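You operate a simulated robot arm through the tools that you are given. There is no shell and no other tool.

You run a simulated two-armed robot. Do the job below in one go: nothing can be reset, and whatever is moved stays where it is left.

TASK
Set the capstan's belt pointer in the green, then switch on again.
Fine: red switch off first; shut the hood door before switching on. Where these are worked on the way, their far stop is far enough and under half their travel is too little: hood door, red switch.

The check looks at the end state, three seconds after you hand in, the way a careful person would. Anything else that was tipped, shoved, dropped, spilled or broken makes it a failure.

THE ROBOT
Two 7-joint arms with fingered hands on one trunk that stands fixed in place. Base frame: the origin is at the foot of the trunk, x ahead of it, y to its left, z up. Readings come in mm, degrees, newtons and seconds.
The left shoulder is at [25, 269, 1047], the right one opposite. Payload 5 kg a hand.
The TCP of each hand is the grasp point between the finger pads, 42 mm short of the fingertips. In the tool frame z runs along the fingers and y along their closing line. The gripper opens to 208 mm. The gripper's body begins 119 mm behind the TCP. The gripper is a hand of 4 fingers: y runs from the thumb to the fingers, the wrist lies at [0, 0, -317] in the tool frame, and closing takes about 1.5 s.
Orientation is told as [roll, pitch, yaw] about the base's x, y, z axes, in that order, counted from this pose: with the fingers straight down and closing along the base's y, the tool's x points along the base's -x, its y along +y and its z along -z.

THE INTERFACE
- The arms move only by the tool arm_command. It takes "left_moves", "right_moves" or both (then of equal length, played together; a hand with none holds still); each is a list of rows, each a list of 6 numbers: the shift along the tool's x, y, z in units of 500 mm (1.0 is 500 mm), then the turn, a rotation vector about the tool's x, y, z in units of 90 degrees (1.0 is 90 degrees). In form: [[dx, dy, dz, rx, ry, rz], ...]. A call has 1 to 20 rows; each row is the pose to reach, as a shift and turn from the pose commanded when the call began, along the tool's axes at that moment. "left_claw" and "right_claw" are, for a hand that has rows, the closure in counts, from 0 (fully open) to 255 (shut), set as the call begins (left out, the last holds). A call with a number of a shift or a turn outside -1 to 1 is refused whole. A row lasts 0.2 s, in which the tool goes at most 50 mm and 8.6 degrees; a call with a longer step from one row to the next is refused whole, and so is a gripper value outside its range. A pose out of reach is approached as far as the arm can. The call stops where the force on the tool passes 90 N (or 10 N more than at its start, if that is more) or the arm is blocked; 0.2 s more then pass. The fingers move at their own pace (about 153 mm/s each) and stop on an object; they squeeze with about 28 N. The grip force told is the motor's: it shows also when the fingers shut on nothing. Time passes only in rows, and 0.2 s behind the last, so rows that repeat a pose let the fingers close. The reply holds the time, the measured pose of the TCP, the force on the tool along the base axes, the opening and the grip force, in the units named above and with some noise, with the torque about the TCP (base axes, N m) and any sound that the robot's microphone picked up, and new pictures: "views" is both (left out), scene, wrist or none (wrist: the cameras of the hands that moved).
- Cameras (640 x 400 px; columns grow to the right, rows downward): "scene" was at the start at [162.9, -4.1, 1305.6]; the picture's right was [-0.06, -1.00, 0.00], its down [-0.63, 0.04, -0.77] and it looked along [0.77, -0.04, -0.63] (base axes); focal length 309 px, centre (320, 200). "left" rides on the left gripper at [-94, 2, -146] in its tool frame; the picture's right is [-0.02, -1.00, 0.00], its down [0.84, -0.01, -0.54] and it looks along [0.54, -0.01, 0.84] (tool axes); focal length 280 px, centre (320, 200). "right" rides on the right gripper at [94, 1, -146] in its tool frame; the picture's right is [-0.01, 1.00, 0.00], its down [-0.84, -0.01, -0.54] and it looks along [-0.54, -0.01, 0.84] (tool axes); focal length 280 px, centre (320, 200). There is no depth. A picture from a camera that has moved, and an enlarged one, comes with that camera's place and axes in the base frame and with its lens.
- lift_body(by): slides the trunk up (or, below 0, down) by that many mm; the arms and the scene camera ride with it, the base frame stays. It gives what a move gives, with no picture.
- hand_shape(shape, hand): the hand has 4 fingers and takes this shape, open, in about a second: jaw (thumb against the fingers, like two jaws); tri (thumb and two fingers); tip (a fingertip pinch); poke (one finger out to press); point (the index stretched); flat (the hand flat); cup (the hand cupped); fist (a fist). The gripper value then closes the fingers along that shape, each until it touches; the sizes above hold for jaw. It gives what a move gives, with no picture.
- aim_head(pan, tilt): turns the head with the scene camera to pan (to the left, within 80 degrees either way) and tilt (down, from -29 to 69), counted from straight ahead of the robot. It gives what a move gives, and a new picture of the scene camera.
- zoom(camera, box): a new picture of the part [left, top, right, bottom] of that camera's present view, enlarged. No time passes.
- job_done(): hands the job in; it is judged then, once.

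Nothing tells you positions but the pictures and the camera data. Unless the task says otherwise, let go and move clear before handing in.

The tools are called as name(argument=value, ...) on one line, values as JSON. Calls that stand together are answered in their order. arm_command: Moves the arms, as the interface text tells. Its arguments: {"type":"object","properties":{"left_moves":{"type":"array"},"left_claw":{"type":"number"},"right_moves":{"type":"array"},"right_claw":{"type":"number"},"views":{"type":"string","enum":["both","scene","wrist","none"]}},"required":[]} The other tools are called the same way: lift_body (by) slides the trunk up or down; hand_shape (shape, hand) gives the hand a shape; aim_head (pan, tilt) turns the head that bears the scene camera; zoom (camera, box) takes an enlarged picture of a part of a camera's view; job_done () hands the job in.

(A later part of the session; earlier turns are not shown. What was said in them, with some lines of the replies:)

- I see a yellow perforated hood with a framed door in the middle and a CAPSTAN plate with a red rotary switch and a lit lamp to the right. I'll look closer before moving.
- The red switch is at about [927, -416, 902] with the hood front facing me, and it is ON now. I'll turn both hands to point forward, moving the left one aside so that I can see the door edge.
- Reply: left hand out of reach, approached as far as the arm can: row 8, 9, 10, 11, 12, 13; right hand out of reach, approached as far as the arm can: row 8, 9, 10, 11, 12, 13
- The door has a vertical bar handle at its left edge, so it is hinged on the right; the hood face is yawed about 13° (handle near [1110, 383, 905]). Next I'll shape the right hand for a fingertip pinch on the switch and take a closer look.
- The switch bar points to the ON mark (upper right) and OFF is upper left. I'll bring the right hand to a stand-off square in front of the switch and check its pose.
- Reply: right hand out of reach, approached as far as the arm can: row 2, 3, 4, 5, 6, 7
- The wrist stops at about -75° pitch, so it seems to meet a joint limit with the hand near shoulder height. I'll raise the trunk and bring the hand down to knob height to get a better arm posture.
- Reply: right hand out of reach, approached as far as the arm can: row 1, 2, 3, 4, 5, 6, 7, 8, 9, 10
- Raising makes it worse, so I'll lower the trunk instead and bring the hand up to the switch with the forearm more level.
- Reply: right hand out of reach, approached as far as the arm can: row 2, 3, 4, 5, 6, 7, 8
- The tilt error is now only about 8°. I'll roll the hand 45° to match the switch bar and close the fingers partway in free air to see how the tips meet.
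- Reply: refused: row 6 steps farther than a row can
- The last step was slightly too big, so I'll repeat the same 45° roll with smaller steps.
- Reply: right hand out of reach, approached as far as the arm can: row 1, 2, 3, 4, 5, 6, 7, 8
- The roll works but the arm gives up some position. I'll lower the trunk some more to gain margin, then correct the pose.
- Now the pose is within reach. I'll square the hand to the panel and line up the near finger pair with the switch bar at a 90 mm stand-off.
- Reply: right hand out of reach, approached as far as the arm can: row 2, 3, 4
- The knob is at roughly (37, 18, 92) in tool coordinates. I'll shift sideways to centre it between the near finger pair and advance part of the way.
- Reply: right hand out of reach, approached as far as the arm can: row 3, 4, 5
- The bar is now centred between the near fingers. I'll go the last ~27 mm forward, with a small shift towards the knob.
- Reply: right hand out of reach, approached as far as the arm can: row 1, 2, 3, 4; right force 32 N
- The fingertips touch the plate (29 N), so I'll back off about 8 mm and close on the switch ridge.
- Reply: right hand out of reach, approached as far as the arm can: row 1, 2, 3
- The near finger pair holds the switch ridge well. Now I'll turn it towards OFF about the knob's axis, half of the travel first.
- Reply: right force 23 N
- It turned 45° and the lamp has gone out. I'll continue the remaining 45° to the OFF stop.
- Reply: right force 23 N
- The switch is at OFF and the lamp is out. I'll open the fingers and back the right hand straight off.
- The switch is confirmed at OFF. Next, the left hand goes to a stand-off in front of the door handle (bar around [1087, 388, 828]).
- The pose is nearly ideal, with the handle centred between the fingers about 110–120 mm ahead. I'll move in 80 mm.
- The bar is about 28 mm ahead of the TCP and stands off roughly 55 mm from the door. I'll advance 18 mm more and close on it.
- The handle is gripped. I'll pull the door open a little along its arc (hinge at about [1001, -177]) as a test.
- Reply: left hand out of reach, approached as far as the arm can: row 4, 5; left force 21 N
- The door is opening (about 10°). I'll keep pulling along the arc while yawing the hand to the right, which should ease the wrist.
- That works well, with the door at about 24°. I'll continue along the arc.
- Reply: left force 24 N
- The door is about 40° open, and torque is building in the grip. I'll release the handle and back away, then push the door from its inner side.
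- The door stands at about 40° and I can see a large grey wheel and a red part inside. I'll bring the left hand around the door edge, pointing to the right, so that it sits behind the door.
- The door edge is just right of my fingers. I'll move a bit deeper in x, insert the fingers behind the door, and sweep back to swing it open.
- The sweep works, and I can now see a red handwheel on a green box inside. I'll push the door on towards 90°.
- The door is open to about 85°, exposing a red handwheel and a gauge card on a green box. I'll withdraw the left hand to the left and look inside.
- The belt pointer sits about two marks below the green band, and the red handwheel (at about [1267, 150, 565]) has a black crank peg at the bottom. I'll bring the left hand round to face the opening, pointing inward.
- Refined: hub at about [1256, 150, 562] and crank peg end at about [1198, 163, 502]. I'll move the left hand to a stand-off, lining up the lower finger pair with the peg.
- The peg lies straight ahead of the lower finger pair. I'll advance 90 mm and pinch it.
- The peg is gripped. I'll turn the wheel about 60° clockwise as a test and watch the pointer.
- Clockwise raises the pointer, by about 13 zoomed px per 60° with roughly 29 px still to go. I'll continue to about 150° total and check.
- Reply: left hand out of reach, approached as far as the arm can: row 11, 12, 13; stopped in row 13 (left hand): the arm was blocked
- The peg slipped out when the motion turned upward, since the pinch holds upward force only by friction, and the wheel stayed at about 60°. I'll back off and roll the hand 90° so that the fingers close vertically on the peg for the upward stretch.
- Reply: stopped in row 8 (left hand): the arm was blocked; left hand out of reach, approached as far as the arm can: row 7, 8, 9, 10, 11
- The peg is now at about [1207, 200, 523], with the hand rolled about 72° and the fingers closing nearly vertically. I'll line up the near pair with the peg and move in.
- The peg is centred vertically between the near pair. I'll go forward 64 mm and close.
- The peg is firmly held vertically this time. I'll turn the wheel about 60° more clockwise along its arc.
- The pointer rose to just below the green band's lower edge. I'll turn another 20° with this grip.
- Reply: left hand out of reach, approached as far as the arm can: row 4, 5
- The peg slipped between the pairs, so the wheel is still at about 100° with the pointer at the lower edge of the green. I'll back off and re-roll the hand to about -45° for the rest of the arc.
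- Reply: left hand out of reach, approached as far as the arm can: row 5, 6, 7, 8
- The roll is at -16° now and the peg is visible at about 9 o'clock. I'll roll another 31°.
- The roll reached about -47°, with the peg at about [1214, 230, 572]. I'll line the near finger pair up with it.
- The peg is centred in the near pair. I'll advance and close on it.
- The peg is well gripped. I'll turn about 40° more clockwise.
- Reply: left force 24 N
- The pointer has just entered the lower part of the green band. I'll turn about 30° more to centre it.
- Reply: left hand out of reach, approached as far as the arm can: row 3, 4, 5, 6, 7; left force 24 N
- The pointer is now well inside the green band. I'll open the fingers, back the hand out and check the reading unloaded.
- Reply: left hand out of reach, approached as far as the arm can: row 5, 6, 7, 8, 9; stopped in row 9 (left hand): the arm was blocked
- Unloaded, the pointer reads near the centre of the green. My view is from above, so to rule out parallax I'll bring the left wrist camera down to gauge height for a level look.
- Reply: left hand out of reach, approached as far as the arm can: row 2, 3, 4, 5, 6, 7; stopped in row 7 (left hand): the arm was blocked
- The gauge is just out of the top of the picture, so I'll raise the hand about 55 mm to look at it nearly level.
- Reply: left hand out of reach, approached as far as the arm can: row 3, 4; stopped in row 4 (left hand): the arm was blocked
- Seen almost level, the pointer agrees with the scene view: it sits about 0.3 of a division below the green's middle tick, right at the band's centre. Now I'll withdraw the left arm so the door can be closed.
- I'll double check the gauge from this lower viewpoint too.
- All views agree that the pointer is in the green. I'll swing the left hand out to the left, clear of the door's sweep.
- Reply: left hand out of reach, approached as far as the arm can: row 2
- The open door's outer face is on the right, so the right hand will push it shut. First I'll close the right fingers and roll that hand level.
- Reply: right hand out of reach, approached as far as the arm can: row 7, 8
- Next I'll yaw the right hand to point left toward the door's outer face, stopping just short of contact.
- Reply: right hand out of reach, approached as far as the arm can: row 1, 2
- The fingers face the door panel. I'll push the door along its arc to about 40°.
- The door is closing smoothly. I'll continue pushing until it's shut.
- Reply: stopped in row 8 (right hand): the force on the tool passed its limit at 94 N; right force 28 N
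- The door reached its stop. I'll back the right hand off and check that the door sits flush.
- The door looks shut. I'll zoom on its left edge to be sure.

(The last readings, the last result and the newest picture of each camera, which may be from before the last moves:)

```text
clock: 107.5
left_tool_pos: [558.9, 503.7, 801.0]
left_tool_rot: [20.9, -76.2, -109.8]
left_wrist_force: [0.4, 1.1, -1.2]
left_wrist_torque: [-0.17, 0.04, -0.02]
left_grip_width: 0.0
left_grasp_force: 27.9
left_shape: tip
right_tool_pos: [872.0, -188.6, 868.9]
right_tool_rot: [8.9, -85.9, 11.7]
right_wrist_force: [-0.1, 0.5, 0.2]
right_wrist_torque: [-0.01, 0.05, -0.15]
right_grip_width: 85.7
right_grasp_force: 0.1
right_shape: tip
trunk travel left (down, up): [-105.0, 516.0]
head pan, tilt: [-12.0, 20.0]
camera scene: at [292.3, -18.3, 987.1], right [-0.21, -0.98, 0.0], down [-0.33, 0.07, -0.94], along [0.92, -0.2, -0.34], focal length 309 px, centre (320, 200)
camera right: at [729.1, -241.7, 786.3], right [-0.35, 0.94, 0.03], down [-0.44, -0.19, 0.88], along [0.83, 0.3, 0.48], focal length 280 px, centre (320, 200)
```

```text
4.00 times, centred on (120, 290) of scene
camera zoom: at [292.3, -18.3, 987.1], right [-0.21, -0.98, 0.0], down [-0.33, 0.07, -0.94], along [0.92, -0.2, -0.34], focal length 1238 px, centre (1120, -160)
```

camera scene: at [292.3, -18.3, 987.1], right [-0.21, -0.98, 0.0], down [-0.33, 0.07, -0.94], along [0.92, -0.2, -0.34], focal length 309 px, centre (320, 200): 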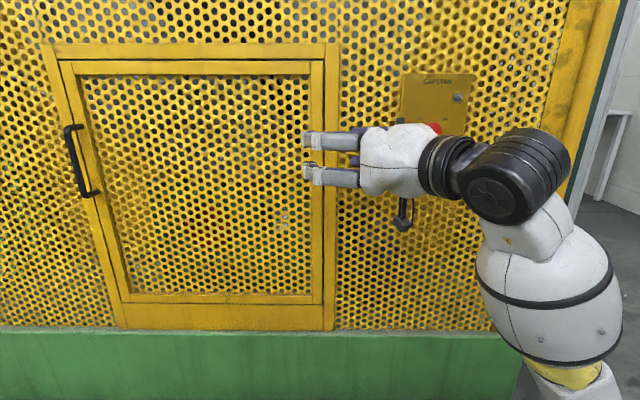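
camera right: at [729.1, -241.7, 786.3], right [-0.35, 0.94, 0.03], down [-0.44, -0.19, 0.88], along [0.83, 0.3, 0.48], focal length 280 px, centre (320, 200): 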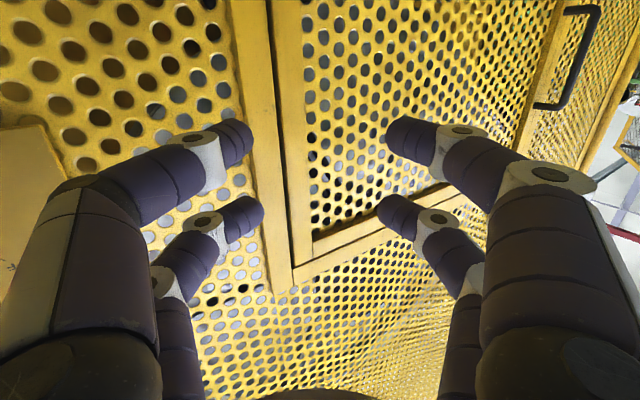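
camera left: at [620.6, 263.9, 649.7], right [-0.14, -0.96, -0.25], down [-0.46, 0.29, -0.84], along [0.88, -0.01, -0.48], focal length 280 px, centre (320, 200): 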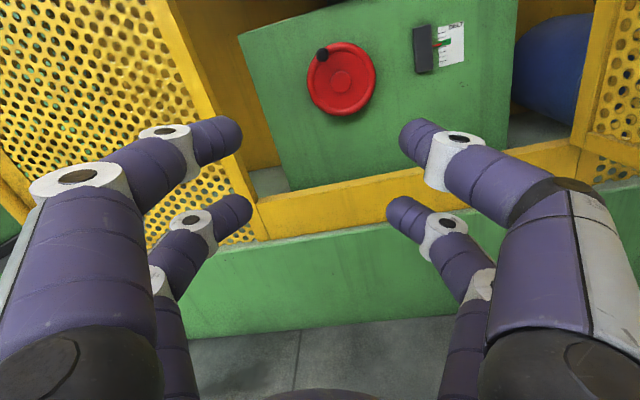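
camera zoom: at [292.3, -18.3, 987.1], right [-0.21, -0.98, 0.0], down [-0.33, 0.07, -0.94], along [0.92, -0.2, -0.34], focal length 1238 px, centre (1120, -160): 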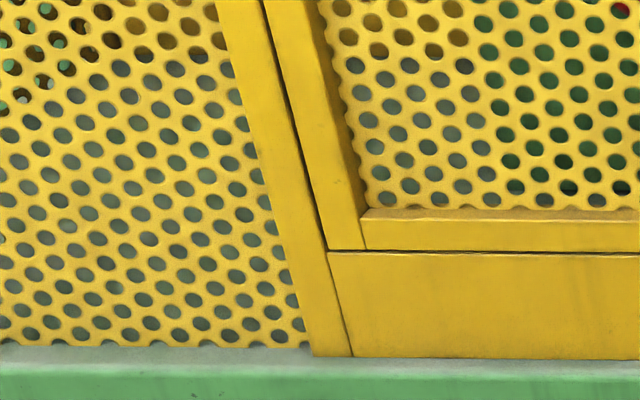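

The door is flush and shut. Now I'll bring the right hand back towards the switch, first squaring it up at a stand-off.

arm_command(right_moves=[[0, -0.032, -0.076, 0.069, 0, 0], [-0.001, -0.064, -0.152, 0.138, 0, 0], [-0.001, -0.097, -0.229, 0.206, 0, 0], [-0.002, -0.129, -0.305, 0.275, 0, 0], [-0.002, -0.161, -0.381, 0.344, 0, 0], [-0.002, -0.161, -0.381, 0.344, 0, 0]], right_claw=150, views="none")

arm_command(right_moves=[[-0.014, -0.005, 0.019, 0, 0, -0.077], [-0.027, -0.009, 0.038, 0, 0, -0.154], [-0.041, -0.014, 0.057, 0, 0, -0.231], [-0.055, -0.018, 0.077, 0, 0, -0.308], [-0.069, -0.023, 0.096, 0, 0, -0.385], [-0.082, -0.027, 0.115, 0, 0, -0.462], [-0.096, -0.032, 0.134, 0, 0, -0.54], [-0.096, -0.032, 0.134, 0, 0, -0.54]], right_claw=150)

```text
clock: 108.9
left_tool_pos: [558.3, 503.0, 800.1]
left_tool_rot: [20.7, -76.2, -109.7]
left_wrist_force: [-0.4, 0.0, 0.0]
left_wrist_torque: [-0.07, 0.01, 0.02]
left_grip_width: 0.0
left_grasp_force: 28.7
left_shape: tip
right_tool_pos: [720.4, -326.7, 883.9]
right_tool_rot: [-20.4, -85.8, 9.6]
right_wrist_force: [0.0, 0.3, 0.7]
right_wrist_torque: [-0.01, 0.04, -0.04]
right_grip_width: 85.7
right_grasp_force: 0.0
right_shape: tip
trunk travel left (down, up): [-105.0, 516.0]
head pan, tilt: [-12.0, 20.0]
```

```text
clock: 110.7
left_tool_pos: [558.0, 503.7, 802.2]
left_tool_rot: [20.8, -76.1, -109.8]
left_wrist_force: [1.1, 0.0, -0.4]
left_wrist_torque: [-0.02, -0.04, 0.01]
left_grip_width: 0.0
left_grasp_force: 28.0
left_shape: tip
right_tool_pos: [787.4, -357.1, 927.8]
right_tool_rot: [-84.9, -39.7, 76.3]
right_wrist_force: [0.1, 0.2, 0.3]
right_wrist_torque: [0.01, 0.01, -0.04]
right_grip_width: 85.7
right_grasp_force: 0.1
right_shape: tip
trunk travel left (down, up): [-105.0, 516.0]
head pan, tilt: [-12.0, 20.0]
camera scene: at [292.3, -18.8, 987.1], right [-0.21, -0.98, 0.0], down [-0.33, 0.07, -0.94], along [0.92, -0.2, -0.34], focal length 309 px, centre (320, 200)
camera right: at [627.6, -400.6, 877.4], right [0.07, 0.65, -0.76], down [-0.38, 0.72, 0.58], along [0.92, 0.24, 0.29], focal length 280 px, centre (320, 200)
```

scene: 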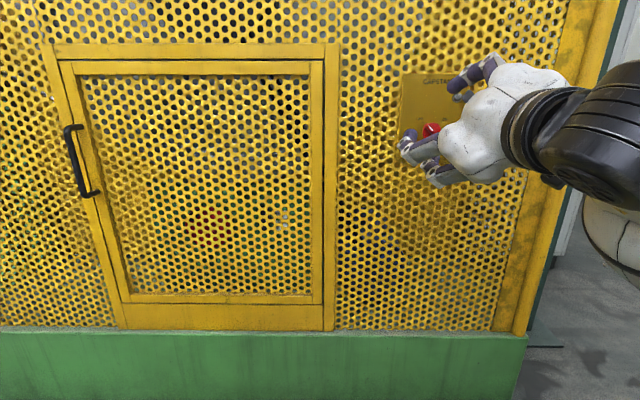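
right: 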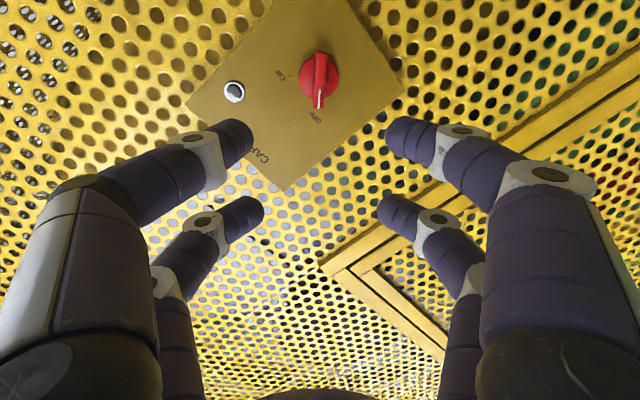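

This matches the earlier release pose. I'll move forward to the switch and close on it.

arm_command(right_moves=[[0.01, 0.001, 0.07, 0, 0, 0], [0.02, 0.002, 0.14, 0, 0, 0], [0.02, 0.002, 0.19, 0, 0, 0], [0.02, 0.002, 0.218, 0, 0, 0], [0.02, 0.002, 0.218, 0, 0, 0]], right_claw=150, views="wrist")

zoom(camera="right", box=[220, 40, 420, 220])

```text
clock: 111.9
left_tool_pos: [559.0, 503.9, 802.5]
left_tool_rot: [20.8, -76.1, -109.8]
left_wrist_force: [0.1, -0.5, 0.4]
left_wrist_torque: [0.01, 0.01, 0.0]
left_grip_width: 0.1
left_grasp_force: 27.8
left_shape: tip
right_tool_pos: [892.4, -381.0, 914.2]
right_tool_rot: [-84.8, -39.8, 76.1]
right_wrist_force: [0.2, 0.1, 0.0]
right_wrist_torque: [0.02, 0.06, 0.02]
right_grip_width: 85.7
right_grasp_force: 0.0
right_shape: tip
trunk travel left (down, up): [-105.0, 516.0]
head pan, tilt: [-12.0, 20.0]
camera right: at [733.3, -425.9, 863.0], right [0.07, 0.65, -0.76], down [-0.38, 0.72, 0.59], along [0.92, 0.24, 0.29], focal length 280 px, centre (320, 200)
```

right: 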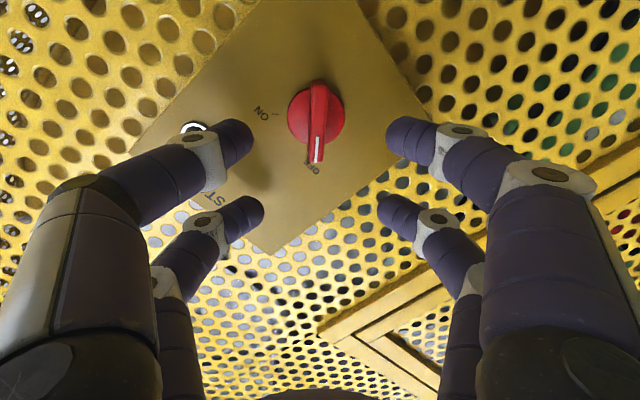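

```text
2.22 times, centred on (320, 130) of right
camera zoom: at [733.3, -425.9, 863.0], right [0.07, 0.65, -0.76], down [-0.38, 0.72, 0.59], along [0.92, 0.24, 0.29], focal length 623 px, centre (320, 356)
```

zoom: 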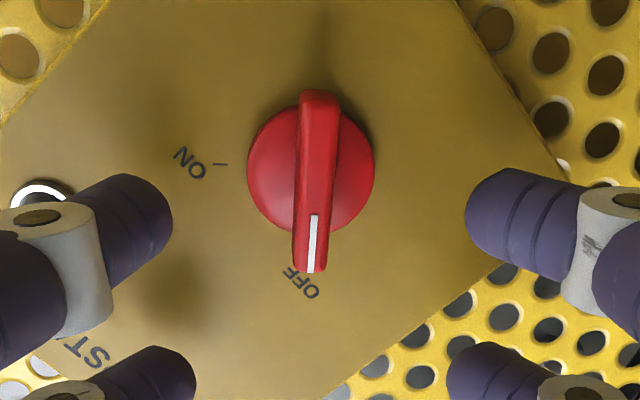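

I'll go 6 mm deeper and close on the ridge.

arm_command(right_moves=[[0, 0, 0.012, 0, 0, 0], [0, 0, 0.012, 0, 0, 0]], right_claw=150, views="none")

arm_command(right_moves=[[0, 0, 0, 0, 0, 0], [0, 0, 0, 0, 0, 0], [0, 0, 0, 0, 0, 0], [0, 0, 0, 0, 0, 0], [0, 0, 0, 0, 0, 0], [0, 0, 0, 0, 0, 0]], right_claw=255, views="wrist")

zoom(camera="right", box=[220, 40, 420, 220])

```text
clock: 112.5
left_tool_pos: [557.0, 503.3, 802.0]
left_tool_rot: [20.9, -76.2, -109.8]
left_wrist_force: [-0.2, 0.7, -0.4]
left_wrist_torque: [-0.01, 0.03, 0.02]
left_grip_width: 0.1
left_grasp_force: 28.0
left_shape: tip
right_tool_pos: [898.7, -383.8, 914.2]
right_tool_rot: [-84.9, -39.9, 76.1]
right_wrist_force: [0.3, 0.2, 0.2]
right_wrist_torque: [0.04, -0.01, -0.01]
right_grip_width: 85.8
right_grasp_force: 0.0
right_shape: tip
trunk travel left (down, up): [-105.0, 516.0]
head pan, tilt: [-12.0, 20.0]
```

```text
clock: 113.9
left_tool_pos: [557.3, 504.4, 801.0]
left_tool_rot: [20.8, -76.2, -109.8]
left_wrist_force: [-0.1, -0.8, 0.6]
left_wrist_torque: [-0.01, -0.02, -0.04]
left_grip_width: 0.0
left_grasp_force: 28.3
left_shape: tip
right_tool_pos: [899.8, -383.1, 913.9]
right_tool_rot: [-84.9, -39.8, 76.3]
right_wrist_force: [5.5, -1.2, 1.9]
right_wrist_torque: [-0.05, -0.17, 0.09]
right_grip_width: 0.0
right_grasp_force: 28.3
right_shape: tip
trunk travel left (down, up): [-105.0, 516.0]
head pan, tilt: [-12.0, 20.0]
camera right: at [739.4, -427.7, 863.2], right [0.07, 0.65, -0.76], down [-0.38, 0.72, 0.59], along [0.92, 0.24, 0.29], focal length 280 px, centre (320, 200)
```

right: 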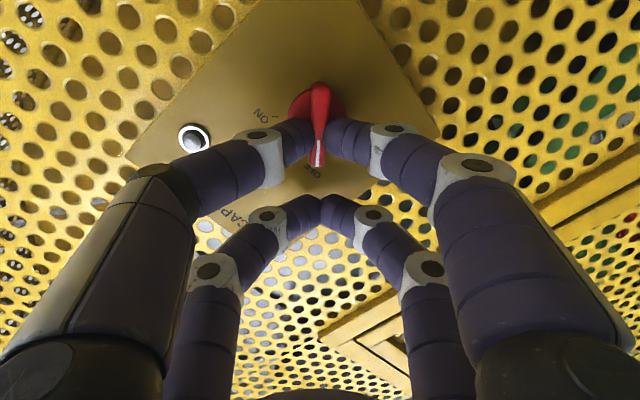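

```text
2.22 times, centred on (320, 130) of right
camera zoom: at [739.4, -427.7, 863.2], right [0.07, 0.65, -0.76], down [-0.38, 0.72, 0.59], along [0.92, 0.24, 0.29], focal length 623 px, centre (320, 356)
```

zoom: 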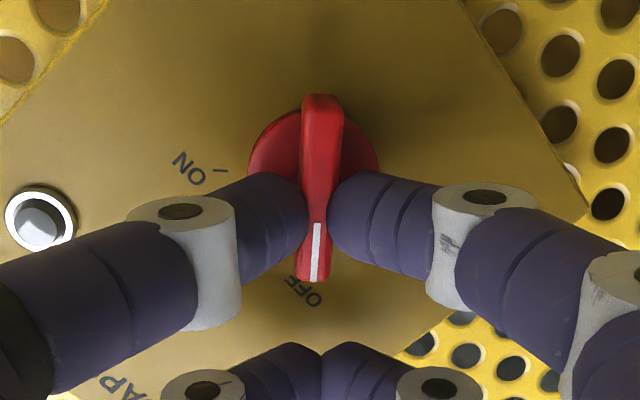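

The ridge is gripped. I'll turn the switch back towards ON, 45° first.

arm_command(right_moves=[[0.001, -0.01, 0, 0, 0, 0.0833], [0.003, -0.021, 0, 0, 0, 0.1667], [0.006, -0.031, 0, 0, 0, 0.25], [0.011, -0.04, 0, 0, 0, 0.3333], [0.017, -0.049, 0, 0, 0, 0.4167], [0.023, -0.057, 0, 0, 0, 0.5]], right_claw=255, views="wrist")

```text
clock: 115.3
left_tool_pos: [557.9, 503.3, 800.9]
left_tool_rot: [20.5, -76.2, -109.5]
left_wrist_force: [0.5, 0.5, 0.6]
left_wrist_torque: [0.0, -0.02, 0.0]
left_grip_width: 0.0
left_grasp_force: 28.0
left_shape: tip
right_tool_pos: [895.3, -410.5, 926.6]
right_tool_rot: [-51.1, -83.6, 40.9]
right_wrist_force: [8.1, 11.0, -10.9]
right_wrist_torque: [0.44, -0.09, 0.37]
right_grip_width: 0.0
right_grasp_force: 28.2
right_shape: tip
trunk travel left (down, up): [-105.0, 516.0]
head pan, tilt: [-12.0, 20.0]
camera right: at [744.7, -390.0, 844.3], right [0.17, 0.98, -0.07], down [-0.46, 0.15, 0.88], along [0.87, -0.12, 0.48], focal length 280 px, centre (320, 200)
```

right: 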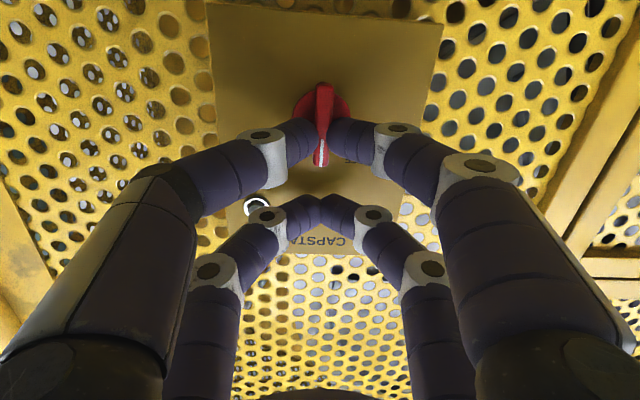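

It's halfway, with the pointer straight up. I'll turn the remaining 45° to ON.

arm_command(right_moves=[[0.001, -0.01, 0, 0, 0, 0.0833], [0.003, -0.021, 0, 0, 0, 0.1667], [0.006, -0.031, 0, 0, 0, 0.25], [0.011, -0.04, 0, 0, 0, 0.3333], [0.017, -0.049, 0, 0, 0, 0.4167], [0.023, -0.057, 0, 0, 0, 0.5], [0.025, -0.059, 0, 0, 0, 0.53]], right_claw=255)

zoom(camera="right", box=[220, 40, 420, 220])

```text
clock: 116.9
left_tool_pos: [557.2, 504.2, 800.8]
left_tool_rot: [20.6, -76.2, -109.6]
left_wrist_force: [-0.3, 1.3, -0.2]
left_wrist_torque: [-0.03, 0.04, 0.0]
left_grip_width: 0.1
left_grasp_force: 28.1
left_shape: tip
right_tool_pos: [888.0, -442.9, 921.5]
right_tool_rot: [83.2, -47.4, -94.6]
right_wrist_force: [4.5, 34.7, -15.7]
right_wrist_torque: [0.34, 0.41, 1.03]
right_grip_width: 0.0
right_grasp_force: 27.9
right_shape: tip
right hand out of reach, approached as far as the arm can: row 7
trunk travel left (down, up): [-105.0, 516.0]
head pan, tilt: [-12.0, 20.0]
camera scene: at [293.3, -17.3, 986.7], right [-0.21, -0.98, 0.0], down [-0.34, 0.07, -0.94], along [0.92, -0.19, -0.34], focal length 309 px, centre (320, 200)
camera right: at [750.7, -357.2, 864.8], right [0.18, 0.71, 0.68], down [-0.58, -0.49, 0.66], along [0.8, -0.51, 0.32], focal length 280 px, centre (320, 200)
```

scene: 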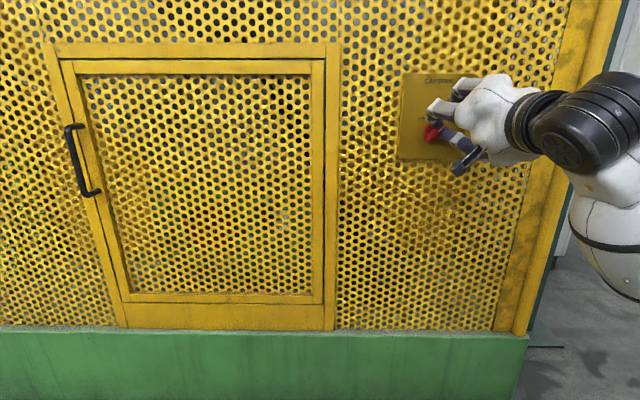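
right: 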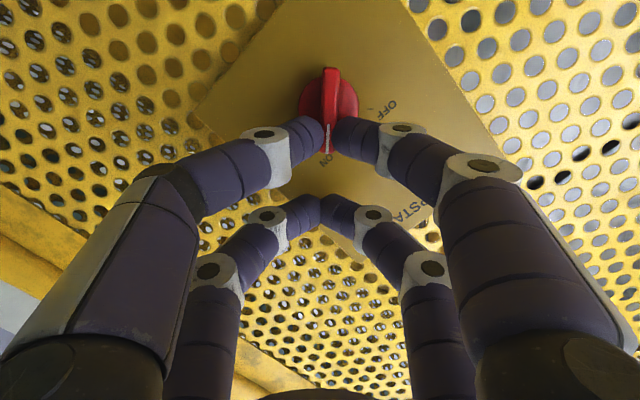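

```text
2.22 times, centred on (320, 130) of right
camera zoom: at [750.7, -357.2, 864.8], right [0.18, 0.71, 0.68], down [-0.58, -0.49, 0.66], along [0.8, -0.51, 0.32], focal length 623 px, centre (320, 356)
```

zoom: 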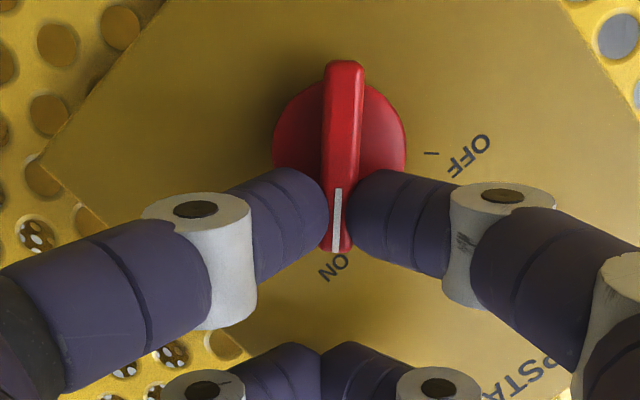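

The pointer is at the ON mark, against the stop. I'll release and back straight off, then check the lamp.

arm_command(right_moves=[[0, 0, 0, 0, 0, 0], [0, 0, 0, 0, 0, 0], [0, 0, 0, 0, 0, 0], [0, 0, 0, 0, 0, 0], [0, 0, -0.04, 0, 0, 0], [0, 0, -0.1, 0, 0, 0], [0, 0, -0.17, 0, 0, 0], [0, 0, -0.24, 0, 0, 0], [0, 0, -0.24, 0, 0, 0]], right_claw=150)

zoom(camera="right", box=[220, 20, 420, 220])

```text
clock: 118.9
left_tool_pos: [556.9, 502.6, 801.0]
left_tool_rot: [20.8, -76.1, -109.8]
left_wrist_force: [0.9, 0.6, 0.1]
left_wrist_torque: [0.03, 0.02, -0.01]
left_grip_width: 0.0
left_grasp_force: 27.8
left_shape: tip
right_tool_pos: [766.9, -424.9, 930.0]
right_tool_rot: [84.2, -47.3, -96.4]
right_wrist_force: [1.1, 0.3, -0.2]
right_wrist_torque: [0.01, 0.03, 0.0]
right_grip_width: 85.3
right_grasp_force: 0.1
right_shape: tip
trunk travel left (down, up): [-105.0, 516.0]
head pan, tilt: [-12.0, 20.0]
camera scene: at [292.2, -18.7, 987.2], right [-0.21, -0.98, 0.0], down [-0.33, 0.07, -0.94], along [0.92, -0.2, -0.34], focal length 309 px, centre (320, 200)
camera right: at [631.7, -336.6, 872.0], right [0.18, 0.71, 0.69], down [-0.59, -0.48, 0.65], along [0.79, -0.52, 0.33], focal length 280 px, centre (320, 200)
```

scene: 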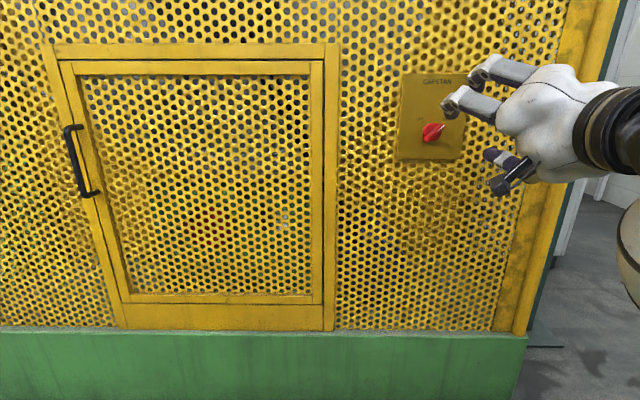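
right: 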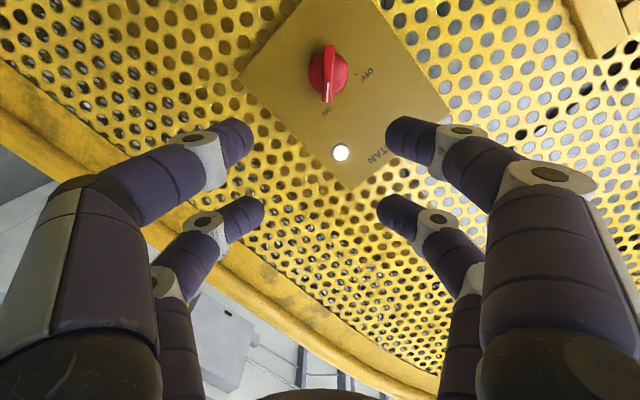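

```text
2.00 times, centred on (320, 120) of right
camera zoom: at [631.7, -336.6, 872.0], right [0.18, 0.71, 0.69], down [-0.59, -0.48, 0.65], along [0.79, -0.52, 0.33], focal length 561 px, centre (320, 360)
```

zoom: 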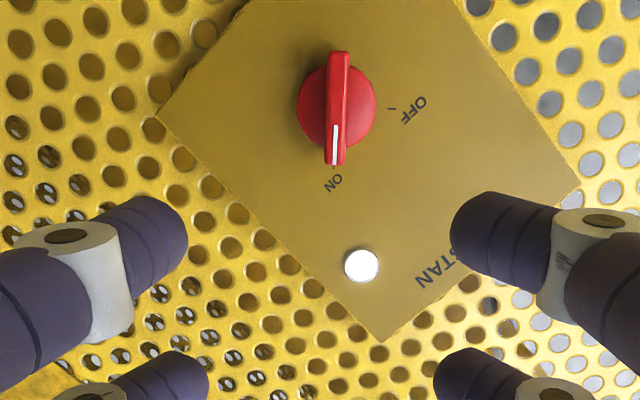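

The lamp is lit again and the switch is at ON. One last look at the door and, through the mesh, at the gauge.

zoom(camera="scene", box=[250, 200, 310, 240])

zoom(camera="scene", box=[30, 30, 130, 110])

```text
10.00 times, centred on (280, 220) of scene
camera zoom: at [292.2, -18.7, 987.2], right [-0.21, -0.98, 0.0], down [-0.33, 0.07, -0.94], along [0.92, -0.2, -0.34], focal length 3094 px, centre (720, 0)
```

zoom: 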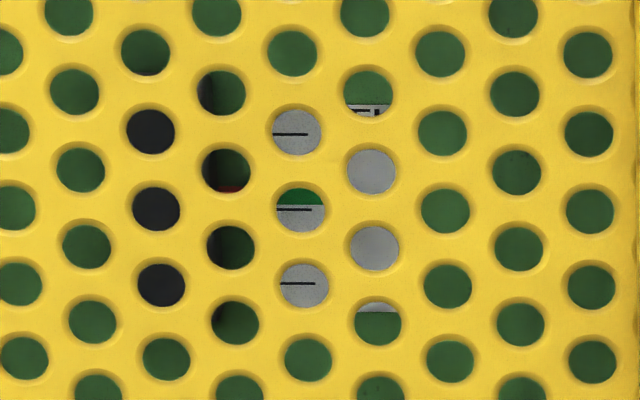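

```text
5.00 times, centred on (80, 70) of scene
camera zoom: at [292.2, -18.7, 987.2], right [-0.21, -0.98, 0.0], down [-0.33, 0.07, -0.94], along [0.92, -0.2, -0.34], focal length 1547 px, centre (1520, 850)
```

zoom: 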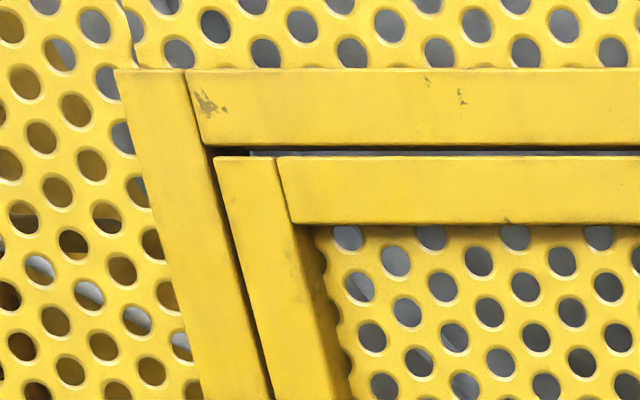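

The pointer is in the green, the door is shut, the switch is at ON with the lamp lit, and both hands are clear. I'm handing in the job.

job_done()

```text
The job is handed in.
```

The belt pointer is set in the green and the capstan is switched back on. The job is handed in; no result came back from the check.

- **Switch off:** I turned the red switch fully to OFF first, and the lamp went out.
- **Belt:** I opened the hood door and turned the red handwheel clockwise. The pointer rose from about two marks below the green to near the middle of the band. Views from above and from near gauge height agreed.
- **Hood door:** I pushed the door shut against its stop, and it looks flush with the frame.
- **Switch on:** With the door shut, I turned the switch to ON up against its stop, and the lamp came back on.

Two of my grips on the handwheel's crank peg slipped during the turn. The wheel stayed where it was each time, and I gripped the peg again. I saw nothing knocked or left out of place, and both hands have let go and are clear of the machine.
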